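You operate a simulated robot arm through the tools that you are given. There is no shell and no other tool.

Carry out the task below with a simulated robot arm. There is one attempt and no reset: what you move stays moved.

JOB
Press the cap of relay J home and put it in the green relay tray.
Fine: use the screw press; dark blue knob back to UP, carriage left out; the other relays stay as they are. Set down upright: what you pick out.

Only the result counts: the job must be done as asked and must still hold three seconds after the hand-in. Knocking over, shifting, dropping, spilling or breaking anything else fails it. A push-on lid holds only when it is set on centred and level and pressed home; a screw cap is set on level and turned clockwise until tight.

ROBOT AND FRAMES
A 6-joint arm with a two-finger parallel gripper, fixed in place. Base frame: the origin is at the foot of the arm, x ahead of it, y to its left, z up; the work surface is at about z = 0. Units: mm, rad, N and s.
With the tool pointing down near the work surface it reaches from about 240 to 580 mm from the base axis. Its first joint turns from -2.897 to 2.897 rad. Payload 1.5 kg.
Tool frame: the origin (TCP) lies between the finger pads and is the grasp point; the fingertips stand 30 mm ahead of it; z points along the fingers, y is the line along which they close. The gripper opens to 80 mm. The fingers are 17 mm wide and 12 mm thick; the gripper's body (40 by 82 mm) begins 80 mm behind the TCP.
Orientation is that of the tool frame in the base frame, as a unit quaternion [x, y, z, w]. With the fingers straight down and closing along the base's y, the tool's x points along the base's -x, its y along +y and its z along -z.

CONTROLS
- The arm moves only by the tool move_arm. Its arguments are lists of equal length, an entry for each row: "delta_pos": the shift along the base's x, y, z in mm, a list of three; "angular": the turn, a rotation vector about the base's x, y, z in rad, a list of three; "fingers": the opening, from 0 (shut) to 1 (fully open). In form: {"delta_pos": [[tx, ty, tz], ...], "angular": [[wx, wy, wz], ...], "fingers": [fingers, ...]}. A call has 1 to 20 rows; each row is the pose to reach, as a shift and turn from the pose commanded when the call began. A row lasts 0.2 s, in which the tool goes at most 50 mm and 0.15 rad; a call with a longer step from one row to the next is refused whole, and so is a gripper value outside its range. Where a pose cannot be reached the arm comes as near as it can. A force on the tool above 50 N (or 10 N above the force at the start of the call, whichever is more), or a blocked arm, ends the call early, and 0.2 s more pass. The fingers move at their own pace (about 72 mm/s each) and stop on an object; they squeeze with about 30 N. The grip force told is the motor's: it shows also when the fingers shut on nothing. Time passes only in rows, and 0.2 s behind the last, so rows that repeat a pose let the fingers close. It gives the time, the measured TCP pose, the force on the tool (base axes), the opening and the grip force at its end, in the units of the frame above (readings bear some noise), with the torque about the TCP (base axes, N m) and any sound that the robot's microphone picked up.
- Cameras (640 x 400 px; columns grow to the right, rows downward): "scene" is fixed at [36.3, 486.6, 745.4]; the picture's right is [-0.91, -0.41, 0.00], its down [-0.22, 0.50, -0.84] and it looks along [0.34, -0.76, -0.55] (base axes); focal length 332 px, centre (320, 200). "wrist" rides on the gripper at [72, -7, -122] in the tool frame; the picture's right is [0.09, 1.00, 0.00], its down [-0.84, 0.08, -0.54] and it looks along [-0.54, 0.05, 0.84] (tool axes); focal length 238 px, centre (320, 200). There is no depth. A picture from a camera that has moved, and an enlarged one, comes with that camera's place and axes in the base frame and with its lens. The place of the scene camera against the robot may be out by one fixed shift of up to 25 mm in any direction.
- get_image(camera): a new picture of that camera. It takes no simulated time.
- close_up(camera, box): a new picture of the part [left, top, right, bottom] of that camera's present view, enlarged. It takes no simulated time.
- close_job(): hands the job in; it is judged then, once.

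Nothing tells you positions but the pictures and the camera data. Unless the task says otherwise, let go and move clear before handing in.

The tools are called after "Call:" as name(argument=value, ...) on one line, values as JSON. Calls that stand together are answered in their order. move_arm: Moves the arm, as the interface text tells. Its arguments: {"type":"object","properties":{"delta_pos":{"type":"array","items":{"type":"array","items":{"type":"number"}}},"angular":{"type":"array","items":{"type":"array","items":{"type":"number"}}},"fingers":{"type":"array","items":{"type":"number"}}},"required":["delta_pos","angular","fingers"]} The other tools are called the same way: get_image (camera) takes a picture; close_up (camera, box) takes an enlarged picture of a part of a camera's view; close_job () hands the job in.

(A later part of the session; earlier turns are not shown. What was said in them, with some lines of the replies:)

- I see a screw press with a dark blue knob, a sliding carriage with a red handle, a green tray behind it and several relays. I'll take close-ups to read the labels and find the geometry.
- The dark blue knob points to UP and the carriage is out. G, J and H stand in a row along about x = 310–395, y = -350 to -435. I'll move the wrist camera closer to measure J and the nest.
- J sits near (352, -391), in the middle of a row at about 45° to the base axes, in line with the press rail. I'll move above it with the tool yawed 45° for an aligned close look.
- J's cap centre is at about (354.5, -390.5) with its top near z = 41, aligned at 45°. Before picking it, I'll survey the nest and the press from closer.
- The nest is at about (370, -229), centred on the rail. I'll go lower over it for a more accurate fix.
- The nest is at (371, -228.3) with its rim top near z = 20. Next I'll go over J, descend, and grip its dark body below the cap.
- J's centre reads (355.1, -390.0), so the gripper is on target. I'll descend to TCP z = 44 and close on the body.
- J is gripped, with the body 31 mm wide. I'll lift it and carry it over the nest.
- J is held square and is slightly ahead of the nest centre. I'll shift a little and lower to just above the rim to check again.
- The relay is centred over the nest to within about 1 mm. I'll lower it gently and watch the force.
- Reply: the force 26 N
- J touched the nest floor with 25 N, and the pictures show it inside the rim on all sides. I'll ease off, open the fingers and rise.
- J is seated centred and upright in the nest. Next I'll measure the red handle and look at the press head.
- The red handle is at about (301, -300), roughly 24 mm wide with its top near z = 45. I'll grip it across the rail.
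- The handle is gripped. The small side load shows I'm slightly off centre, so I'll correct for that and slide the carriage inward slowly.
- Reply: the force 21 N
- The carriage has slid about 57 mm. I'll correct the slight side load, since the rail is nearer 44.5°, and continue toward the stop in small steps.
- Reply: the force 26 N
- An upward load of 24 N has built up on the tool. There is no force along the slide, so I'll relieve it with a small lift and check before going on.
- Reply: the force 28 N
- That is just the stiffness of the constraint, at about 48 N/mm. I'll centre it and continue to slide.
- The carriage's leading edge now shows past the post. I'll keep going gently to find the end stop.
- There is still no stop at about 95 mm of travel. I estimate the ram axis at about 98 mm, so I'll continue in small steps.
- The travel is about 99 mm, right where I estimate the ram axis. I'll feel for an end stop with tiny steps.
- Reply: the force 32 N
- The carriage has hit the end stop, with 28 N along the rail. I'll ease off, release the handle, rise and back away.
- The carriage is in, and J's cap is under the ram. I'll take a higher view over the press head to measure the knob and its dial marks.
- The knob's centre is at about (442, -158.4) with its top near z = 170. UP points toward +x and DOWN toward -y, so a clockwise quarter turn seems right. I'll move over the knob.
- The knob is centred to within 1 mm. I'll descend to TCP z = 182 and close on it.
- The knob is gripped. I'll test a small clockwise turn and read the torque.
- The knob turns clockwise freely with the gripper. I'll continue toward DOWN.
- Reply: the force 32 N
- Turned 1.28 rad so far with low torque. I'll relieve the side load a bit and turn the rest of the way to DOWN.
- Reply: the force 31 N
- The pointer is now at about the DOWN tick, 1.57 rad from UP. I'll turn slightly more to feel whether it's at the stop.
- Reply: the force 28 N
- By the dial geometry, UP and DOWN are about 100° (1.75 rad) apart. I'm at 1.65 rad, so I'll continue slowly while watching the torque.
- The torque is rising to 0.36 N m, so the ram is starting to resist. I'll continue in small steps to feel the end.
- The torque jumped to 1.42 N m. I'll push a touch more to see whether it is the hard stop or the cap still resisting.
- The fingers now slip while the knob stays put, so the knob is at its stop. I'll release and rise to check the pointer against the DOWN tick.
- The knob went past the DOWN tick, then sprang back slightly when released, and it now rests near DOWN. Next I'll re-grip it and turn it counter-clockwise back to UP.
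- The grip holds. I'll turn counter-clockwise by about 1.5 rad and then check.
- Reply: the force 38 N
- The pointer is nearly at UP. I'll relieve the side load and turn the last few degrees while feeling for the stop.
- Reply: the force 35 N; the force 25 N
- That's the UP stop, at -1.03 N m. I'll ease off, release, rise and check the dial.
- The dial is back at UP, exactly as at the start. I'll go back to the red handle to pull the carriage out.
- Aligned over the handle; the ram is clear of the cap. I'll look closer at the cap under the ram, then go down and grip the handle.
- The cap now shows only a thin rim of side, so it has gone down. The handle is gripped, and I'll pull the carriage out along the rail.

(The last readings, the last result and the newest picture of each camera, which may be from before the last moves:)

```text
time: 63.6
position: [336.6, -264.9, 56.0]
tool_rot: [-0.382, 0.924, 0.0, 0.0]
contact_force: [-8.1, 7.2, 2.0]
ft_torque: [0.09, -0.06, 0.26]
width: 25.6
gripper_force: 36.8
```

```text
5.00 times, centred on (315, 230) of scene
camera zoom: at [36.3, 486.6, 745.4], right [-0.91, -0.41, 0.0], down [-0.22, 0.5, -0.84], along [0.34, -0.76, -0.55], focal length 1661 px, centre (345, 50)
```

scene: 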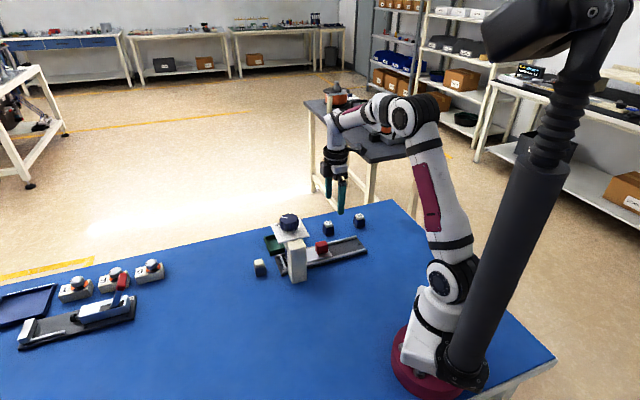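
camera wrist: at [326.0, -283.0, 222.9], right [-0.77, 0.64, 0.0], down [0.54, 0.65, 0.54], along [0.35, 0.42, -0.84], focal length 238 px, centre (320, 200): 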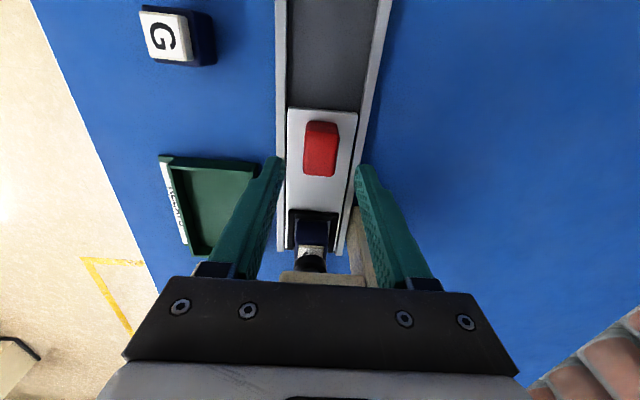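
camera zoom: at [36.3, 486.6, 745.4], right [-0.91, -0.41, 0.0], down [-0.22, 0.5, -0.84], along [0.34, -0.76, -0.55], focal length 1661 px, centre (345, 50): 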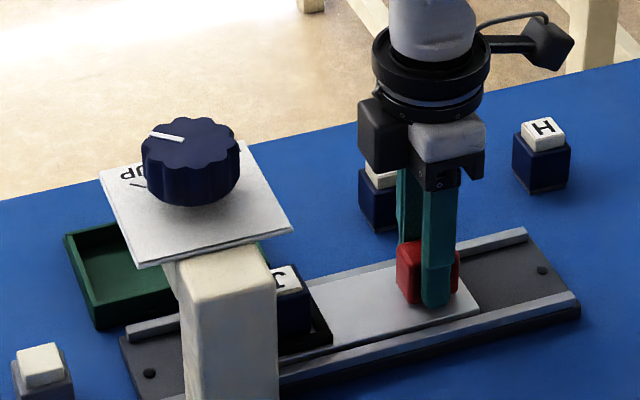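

The carriage is moving freely and J is upright with its cap clearly lower. I'll continue to the out position.

Call:
move_arm(delta_pos=[[-2.1, -1.9, 0], [-6.1, -5.9, 0], [-10.1, -9.9, 0], [-14.1, -13.9, 0], [-18.1, -17.9, 0], [-22.1, -21.9, 0], [-26.1, -25.9, 0], [-29.1, -28.9, 0], [-31.6, -31.4, 0], [-33.6, -33.4, 0], [-33.6, -33.4, 0]], angular=[[0, 0, 0], [0, 0, 0], [0, 0, 0], [0, 0, 0], [0, 0, 0], [0, 0, 0], [0, 0, 0], [0, 0, 0], [0, 0, 0], [0, 0, 0], [0, 0, 0]], fingers=[0.2, 0.2, 0.2, 0.2, 0.2, 0.2, 0.2, 0.2, 0.2, 0.2, 0.2])

Call:
close_up(camera="scene", box=[260, 190, 370, 270])

```text
time: 66.0
position: [303.2, -296.9, 55.0]
tool_rot: [-0.381, 0.925, 0.0, -0.001]
contact_force: [-3.5, 1.7, -3.0]
ft_torque: [0.27, -0.21, 0.03]
width: 25.6
gripper_force: 37.3
```

```text
5.00 times, centred on (315, 230) of scene
camera zoom: at [36.3, 486.6, 745.4], right [-0.91, -0.41, 0.0], down [-0.22, 0.5, -0.84], along [0.34, -0.76, -0.55], focal length 1661 px, centre (345, 50)
```

zoom: 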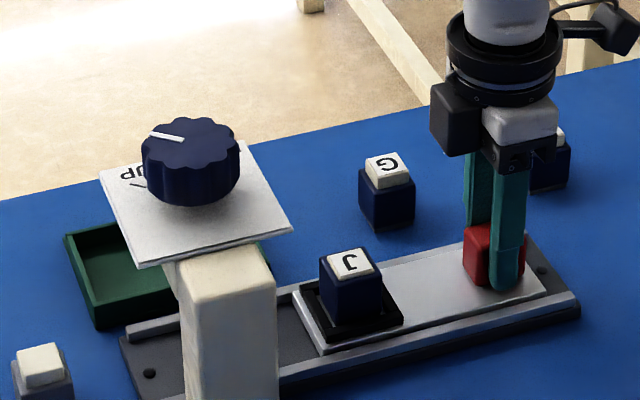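

J's cap is pressed down, clearly lower than G's. I'll pull the last couple of millimetres and feel for the outer stop.

Call:
move_arm(delta_pos=[[-0.5, -0.5, 0], [-1, -1, 0], [-1.5, -1.5, 0], [-1.9, -1.9, 0], [-1.9, -1.9, 0]], angular=[[0, 0, 0], [0, 0, 0], [0, 0, 0], [0, 0, 0], [0, 0, 0]], fingers=[0.2, 0.2, 0.2, 0.2, 0.2])

```text
time: 67.2
position: [303.3, -299.3, 56.2]
tool_rot: [-0.383, 0.924, 0.0, 0.0]
contact_force: [26.0, 13.1, -10.0]
ft_torque: [0.7, -0.11, 0.15]
width: 25.9
gripper_force: 37.3
```

That is the outer stop, so the carriage is fully out. I'll ease off, release and rise to look at J.

Call:
move_arm(delta_pos=[[0.3, 0.2, 0], [0.3, 0.2, 0], [0.3, 0.2, 0], [0.3, 0.2, 0], [0.3, 0.2, 30], [0.3, 0.2, 65], [35, 35, 65], [70, 70, 65], [70, 70, 65]], angular=[[0, 0, 0], [0, 0, 0], [0, 0, 0], [0, 0, 0], [0, 0, 0], [0, 0, 0], [0, 0, 0], [0, 0, 0], [0, 0, 0]], fingers=[0.2, 0.4, 0.6, 0.6, 0.6, 0.6, 0.7, 0.7, 0.7])

Call:
get_image(camera="wrist")

Call:
close_up(camera="wrist", box=[260, 90, 380, 210])

Call:
close_up(camera="scene", box=[300, 205, 360, 255])

```text
time: 69.2
position: [374.1, -229.2, 121.1]
tool_rot: [-0.382, 0.924, 0.0, -0.001]
contact_force: [0.2, 0.5, -0.6]
ft_torque: [0.01, 0.01, -0.03]
width: 56.2
gripper_force: 0.0
```

```text
taken
camera wrist: at [325.2, -284.4, 242.9], right [-0.77, 0.64, 0.0], down [0.54, 0.65, 0.54], along [0.35, 0.42, -0.84], focal length 238 px, centre (320, 200)
```

wrist: 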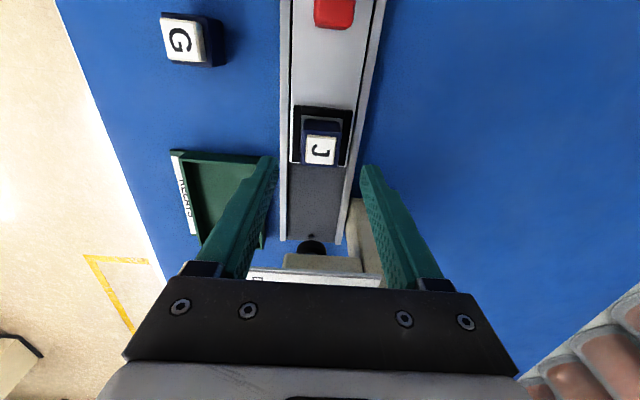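

```text
3.33 times, centred on (320, 150) of wrist
camera zoom: at [325.2, -284.4, 242.9], right [-0.77, 0.64, 0.0], down [0.54, 0.65, 0.54], along [0.35, 0.42, -0.84], focal length 794 px, centre (320, 367)
```

zoom: 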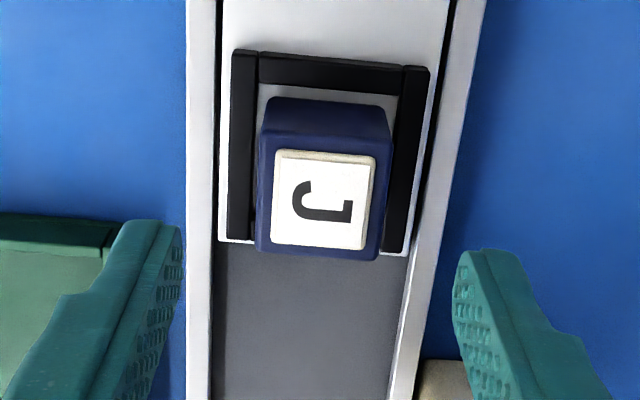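

```text
8.00 times, centred on (330, 230) of scene
camera zoom: at [36.3, 486.6, 745.4], right [-0.91, -0.41, 0.0], down [-0.22, 0.5, -0.84], along [0.34, -0.76, -0.55], focal length 2657 px, centre (240, -40)
```

zoom: 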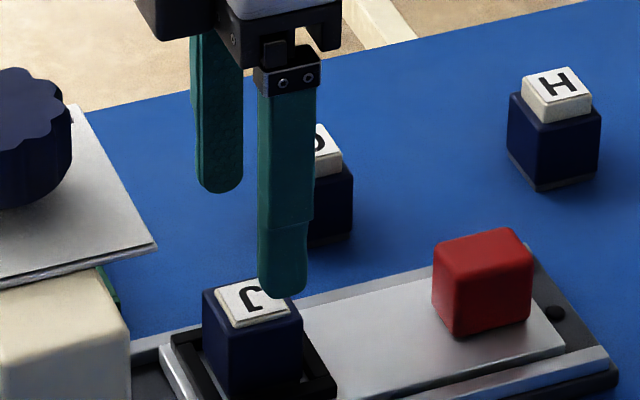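

J's cap is pressed flush and level, and the knob is at UP. I'll pick J from the nest, gripping the body just below its top.

Call:
move_arm(delta_pos=[[0.7, 0.65, -20], [0.7, 0.65, -45], [0.7, 0.65, -56.5], [0.7, 0.65, -56.5], [0.7, 0.65, -56.5], [0.7, 0.65, -56.5], [0.7, 0.65, -56.5]], angular=[[0, 0, 0], [0, 0, 0], [0, 0, 0], [0, 0, 0], [0, 0, 0], [0, 0, 0], [0, 0, 0]], fingers=[0.7, 0.7, 0.7, 0.7, 0.3, 0.3, 0.3])

Call:
close_up(camera="wrist", box=[260, 100, 380, 220])

Call:
close_up(camera="scene", box=[300, 205, 360, 255])

```text
time: 70.8
position: [373.3, -229.2, 66.1]
tool_rot: [-0.381, 0.924, 0.0, -0.001]
contact_force: [0.1, 0.8, -0.9]
ft_torque: [-0.01, -0.01, 0.0]
width: 31.0
gripper_force: 30.0
```

```text
3.33 times, centred on (320, 160) of wrist
camera zoom: at [325.2, -283.7, 186.5], right [-0.77, 0.64, 0.0], down [0.54, 0.65, 0.54], along [0.35, 0.42, -0.84], focal length 794 px, centre (320, 333)
```

zoom: 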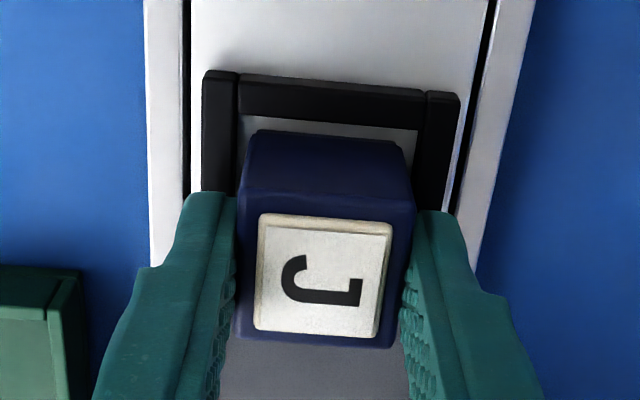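

```text
8.00 times, centred on (330, 230) of scene
camera zoom: at [36.3, 486.6, 745.4], right [-0.91, -0.41, 0.0], down [-0.22, 0.5, -0.84], along [0.34, -0.76, -0.55], focal length 2657 px, centre (240, -40)
```

zoom: 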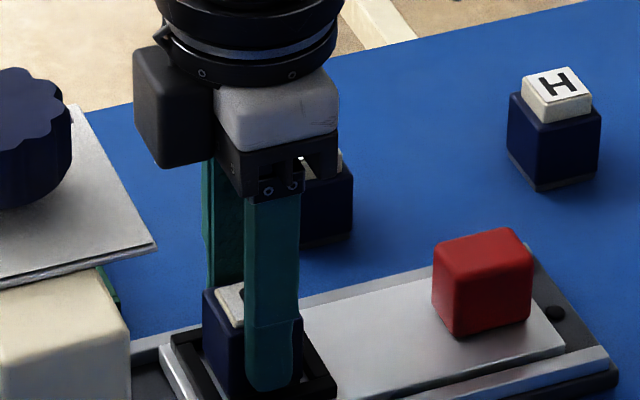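

J is held firmly. I'll lift it, swing it outward from the press, and then move along to above the green tray.

Call:
move_arm(delta_pos=[[0, 0, 10], [0, 0, 35], [0, 0, 60], [0, 0, 76.5], [20, -20, 76.5], [44, -44, 76.5], [66, -66, 76.5], [73, -73, 76.5], [90, -56, 76.5], [110, -36, 76.5], [125.9, -20.2, 76.5], [125.9, -20.2, 76.5]], angular=[[0, 0, 0], [0, 0, 0], [0, 0, 0], [0, 0, 0], [0, 0, 0], [0, 0, 0], [0, 0, 0], [0, 0, 0], [0, 0, 0], [0, 0, 0], [0, 0, 0], [0, 0, 0]], fingers=[0.3, 0.3, 0.3, 0.3, 0.3, 0.3, 0.3, 0.3, 0.3, 0.3, 0.3, 0.3])

Call:
get_image(camera="wrist")

Call:
close_up(camera="wrist", box=[230, 60, 410, 220])

Call:
close_up(camera="scene", box=[230, 170, 350, 260])

```text
time: 73.4
position: [497.9, -247.5, 140.1]
tool_rot: [-0.382, 0.924, 0.0, 0.0]
contact_force: [0.3, -0.2, -0.1]
ft_torque: [0.0, -0.02, -0.02]
width: 31.0
gripper_force: 30.0
```

```text
taken
camera wrist: at [450.5, -304.1, 262.4], right [-0.77, 0.64, 0.0], down [0.54, 0.65, 0.54], along [0.35, 0.42, -0.84], focal length 238 px, centre (320, 200)
```

wrist: 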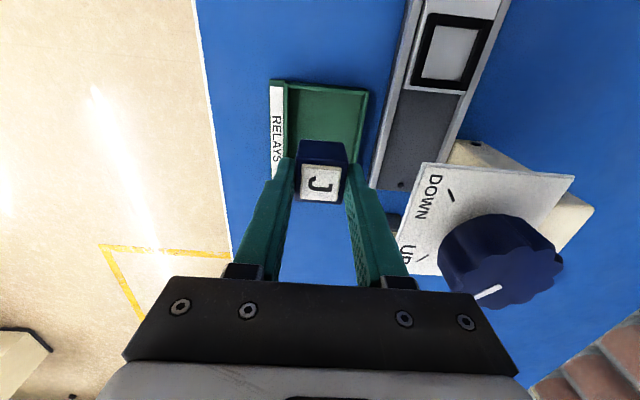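

```text
2.50 times, centred on (320, 140) of wrist
camera zoom: at [450.5, -304.1, 262.4], right [-0.77, 0.64, 0.0], down [0.54, 0.65, 0.54], along [0.35, 0.42, -0.84], focal length 596 px, centre (320, 350)
```

zoom: 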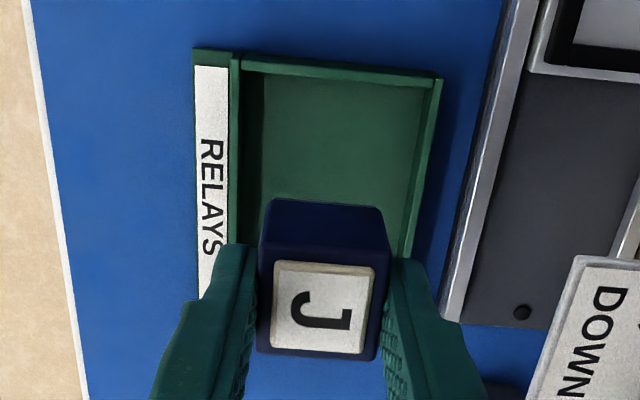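

```text
4.44 times, centred on (290, 215) of scene
camera zoom: at [36.3, 486.6, 745.4], right [-0.91, -0.41, 0.0], down [-0.22, 0.5, -0.84], along [0.34, -0.76, -0.55], focal length 1476 px, centre (453, 133)
```

zoom: 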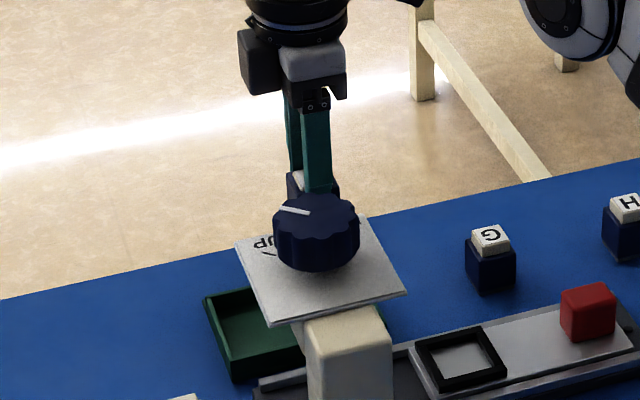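

J is over the tray, inside its walls, and the gripper has about 15 mm clearance to the press plate. I'll lower it to just above the tray floor.

Call:
move_arm(delta_pos=[[0, 0, -20], [0, 0, -40], [0, 0, -60], [0, 0, -75], [0, 0, -82], [0, 0, -85], [0, 0, -85]], angular=[[0, 0, 0], [0, 0, 0], [0, 0, 0], [0, 0, 0], [0, 0, 0], [0, 0, 0], [0, 0, 0]], fingers=[0.3, 0.3, 0.3, 0.3, 0.3, 0.3, 0.3])

Call:
get_image(camera="wrist")

Call:
close_up(camera="scene", box=[240, 190, 340, 260])

```text
time: 75.0
position: [497.9, -249.6, 55.9]
tool_rot: [-0.383, 0.924, 0.0, 0.0]
contact_force: [-0.3, -0.9, 0.2]
ft_torque: [-0.01, -0.02, -0.02]
width: 31.0
gripper_force: 29.6
```

```text
taken
camera wrist: at [450.7, -304.4, 177.3], right [-0.77, 0.64, 0.0], down [0.54, 0.65, 0.54], along [0.35, 0.42, -0.84], focal length 238 px, centre (320, 200)
```

wrist: 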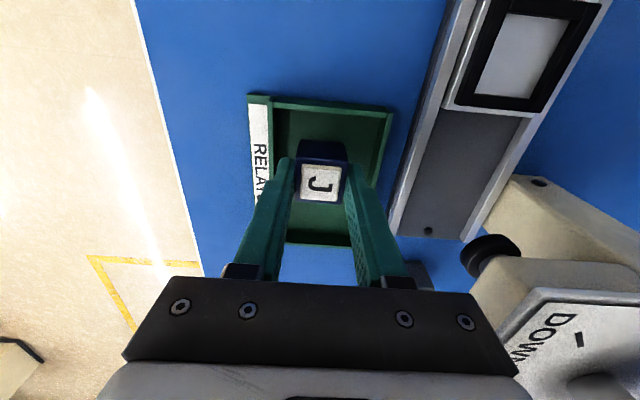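

```text
5.71 times, centred on (290, 225) of scene
camera zoom: at [36.3, 486.6, 745.4], right [-0.91, -0.41, 0.0], down [-0.22, 0.5, -0.84], along [0.34, -0.76, -0.55], focal length 1898 px, centre (491, 57)
```

zoom: 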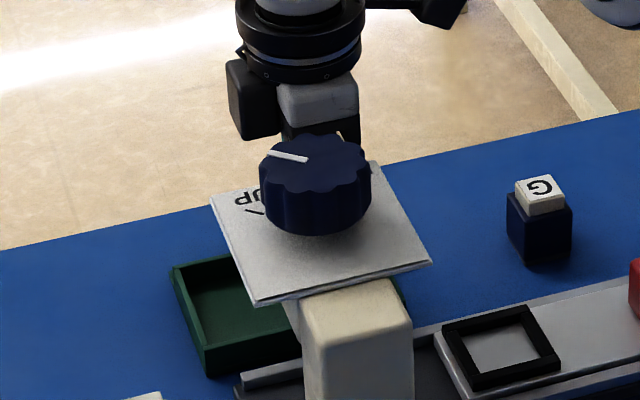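

Clear all round. I'll lower in small steps until J touches the tray floor.

Call:
move_arm(delta_pos=[[0, 0, -1.5], [0, 0, -3], [0, 0, -4], [0, 0, -4]], angular=[[0, 0, 0], [0, 0, 0], [0, 0, 0], [0, 0, 0]], fingers=[0.3, 0.3, 0.3, 0.3])

```text
time: 76.0
position: [498.9, -249.2, 51.9]
tool_rot: [-0.382, 0.924, 0.0, 0.001]
contact_force: [0.7, 0.6, -0.8]
ft_torque: [-0.05, 0.0, 0.03]
width: 31.1
gripper_force: 29.9
```

No contact yet, so I'll keep lowering in 0.5 mm steps.

Call:
move_arm(delta_pos=[[0, 0, -0.5], [0, 0, -1], [0, 0, -1.5], [0, 0, -1.5]], angular=[[0, 0, 0], [0, 0, 0], [0, 0, 0], [0, 0, 0]], fingers=[0.3, 0.3, 0.3, 0.3])

```text
time: 77.0
position: [498.1, -249.8, 50.2]
tool_rot: [-0.381, 0.925, 0.0, 0.001]
contact_force: [0.2, -0.3, -0.7]
ft_torque: [0.0, -0.03, -0.01]
width: 30.9
gripper_force: 30.3
```

Call:
move_arm(delta_pos=[[0, 0, -0.5], [0, 0, -1], [0, 0, -1.5], [0, 0, -1.5]], angular=[[0, 0, 0], [0, 0, 0], [0, 0, 0], [0, 0, 0]], fingers=[0.3, 0.3, 0.3, 0.3])

Call:
close_up(camera="wrist", box=[240, 80, 400, 250])

```text
time: 78.0
position: [497.9, -249.0, 48.0]
tool_rot: [-0.382, 0.924, 0.0, 0.0]
contact_force: [0.0, 0.0, -0.9]
ft_torque: [0.02, 0.0, 0.02]
width: 30.9
gripper_force: 30.2
```

```text
2.35 times, centred on (320, 165) of wrist
camera zoom: at [450.6, -304.2, 170.7], right [-0.77, 0.64, 0.0], down [0.54, 0.65, 0.54], along [0.35, 0.42, -0.84], focal length 561 px, centre (320, 282)
```

zoom: 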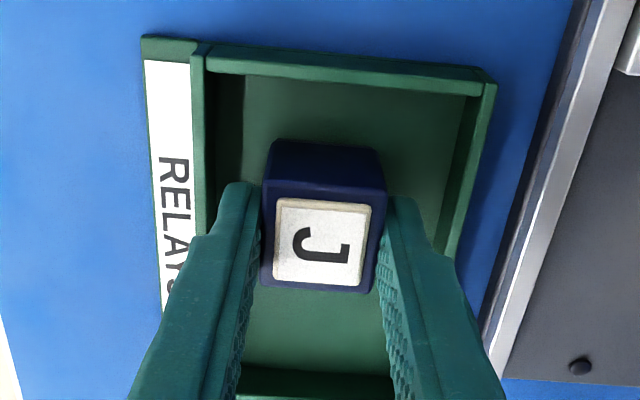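

Call:
move_arm(delta_pos=[[0, 0, -0.5], [0, 0, -1], [0, 0, -1.5], [0, 0, -1.5]], angular=[[0, 0, 0], [0, 0, 0], [0, 0, 0], [0, 0, 0]], fingers=[0.3, 0.3, 0.3, 0.3])

```text
time: 79.0
position: [498.5, -249.2, 47.9]
tool_rot: [-0.383, 0.924, -0.001, 0.0]
contact_force: [-3.8, 1.5, 18.3]
ft_torque: [0.07, 0.18, -0.01]
width: 30.8
gripper_force: 29.8
```

J is on the tray floor, with 18 N. I'll ease up slightly, open a little and rise straight up.

Call:
move_arm(delta_pos=[[0, 0, 0.3], [0, 0, 0.3], [0, 0, 0.3], [0, 0, 0.3], [0, 0, 15], [0, 0, 50], [0, 0, 95], [0, 0, 95]], angular=[[0, 0, 0], [0, 0, 0], [0, 0, 0], [0, 0, 0], [0, 0, 0], [0, 0, 0], [0, 0, 0], [0, 0, 0]], fingers=[0.3, 0.45, 0.52, 0.52, 0.52, 0.52, 0.52, 0.52])

Call:
get_image(camera="wrist")

Call:
close_up(camera="wrist", box=[240, 70, 400, 230])

```text
time: 80.8
position: [498.6, -249.2, 142.8]
tool_rot: [-0.382, 0.924, 0.0, 0.0]
contact_force: [-0.7, -0.1, 0.2]
ft_torque: [-0.01, 0.0, 0.0]
width: 41.5
gripper_force: 0.1
```

```text
taken
camera wrist: at [450.8, -303.9, 265.0], right [-0.77, 0.64, 0.0], down [0.54, 0.65, 0.54], along [0.35, 0.42, -0.84], focal length 238 px, centre (320, 200)
```

wrist: 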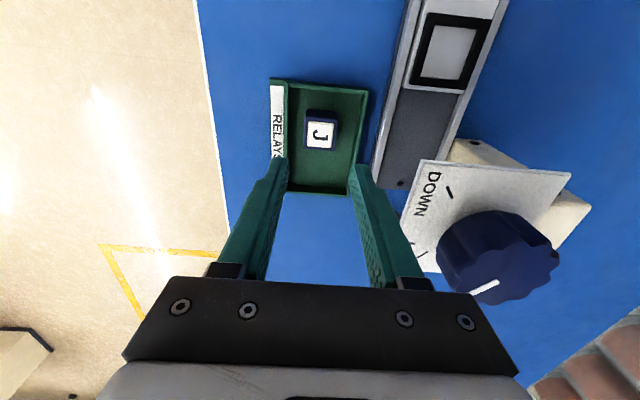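

```text
2.50 times, centred on (320, 150) of wrist
camera zoom: at [450.8, -303.9, 265.0], right [-0.77, 0.64, 0.0], down [0.54, 0.65, 0.54], along [0.35, 0.42, -0.84], focal length 596 px, centre (320, 325)
```

zoom: 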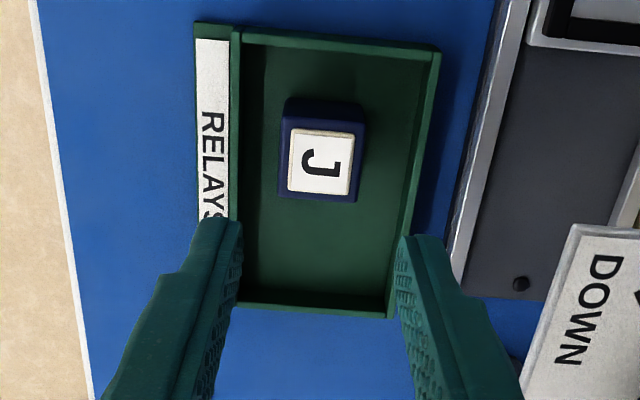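

J stands upright in the green tray with its cap home. I'll rise higher, back away, and check the whole scene.

Call:
move_arm(delta_pos=[[0, 0, 40], [-20, -20, 80], [-50, -40, 110], [-80, -60, 130], [-80, -60, 130]], angular=[[0, 0, 0], [0, 0, 0], [0, 0, 0], [0, 0, 0], [0, 0, 0]], fingers=[0.52, 0.52, 0.52, 0.52, 0.52])

Call:
get_image(camera="scene")

Call:
close_up(camera="scene", box=[240, 190, 380, 290])

Call:
get_image(camera="wrist")

```text
time: 82.0
position: [417.4, -308.9, 271.6]
tool_rot: [-0.381, 0.924, 0.0, 0.0]
contact_force: [0.4, -0.4, 0.5]
ft_torque: [-0.01, 0.0, 0.0]
width: 41.7
gripper_force: 0.1
```

```text
taken
```

scene: 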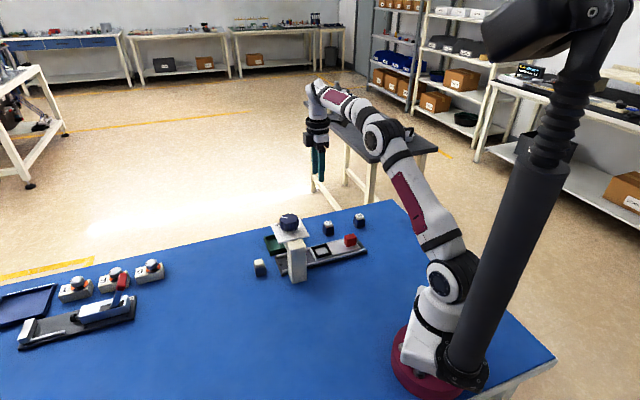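

```text
4.00 times, centred on (310, 240) of scene
camera zoom: at [36.3, 486.6, 745.4], right [-0.91, -0.41, 0.0], down [-0.22, 0.5, -0.84], along [0.34, -0.76, -0.55], focal length 1328 px, centre (360, 40)
```

zoom: 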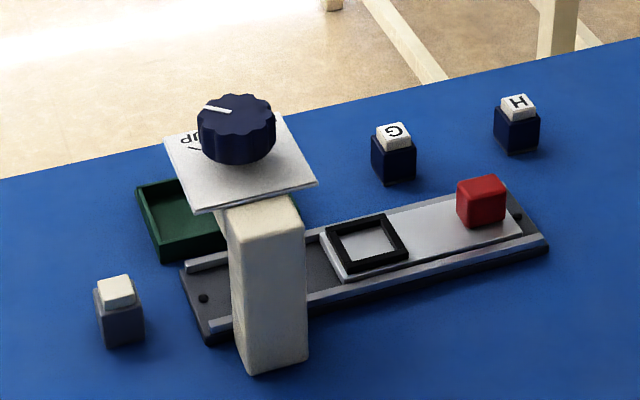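

```text
taken
camera wrist: at [371.1, -364.0, 393.9], right [-0.77, 0.64, 0.0], down [0.54, 0.65, 0.54], along [0.35, 0.42, -0.84], focal length 238 px, centre (320, 200)
```

wrist: 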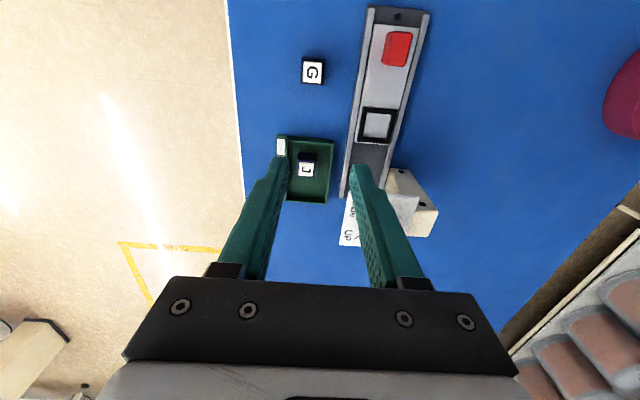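

The pictures show J upright in the green tray with its cap home, the knob at UP, and the carriage out. G, H and the other relay are unmoved and the arm is clear, so I'm handing in.

Call:
close_job()

```text
The job is handed in.
```

Relay J's cap is pressed home, and J stands upright in the green relay tray. The job is handed in, but no verdict on it came back.

- **Cap:** I pressed it in the screw press, turning the dark blue knob past the DOWN mark until it stopped. The close-ups then showed the cap level, only slightly above the body and clearly lower than G's.
- **Press:** the knob is back against its UP stop, matching the starting picture. The carriage is pulled out to its outer stop.
- **Other relays:** G, H and the grey relay by the press look unmoved in the final scene picture. I saw nothing else knocked or shifted.
- **Arm:** the gripper let go of J and moved clear before hand-in.
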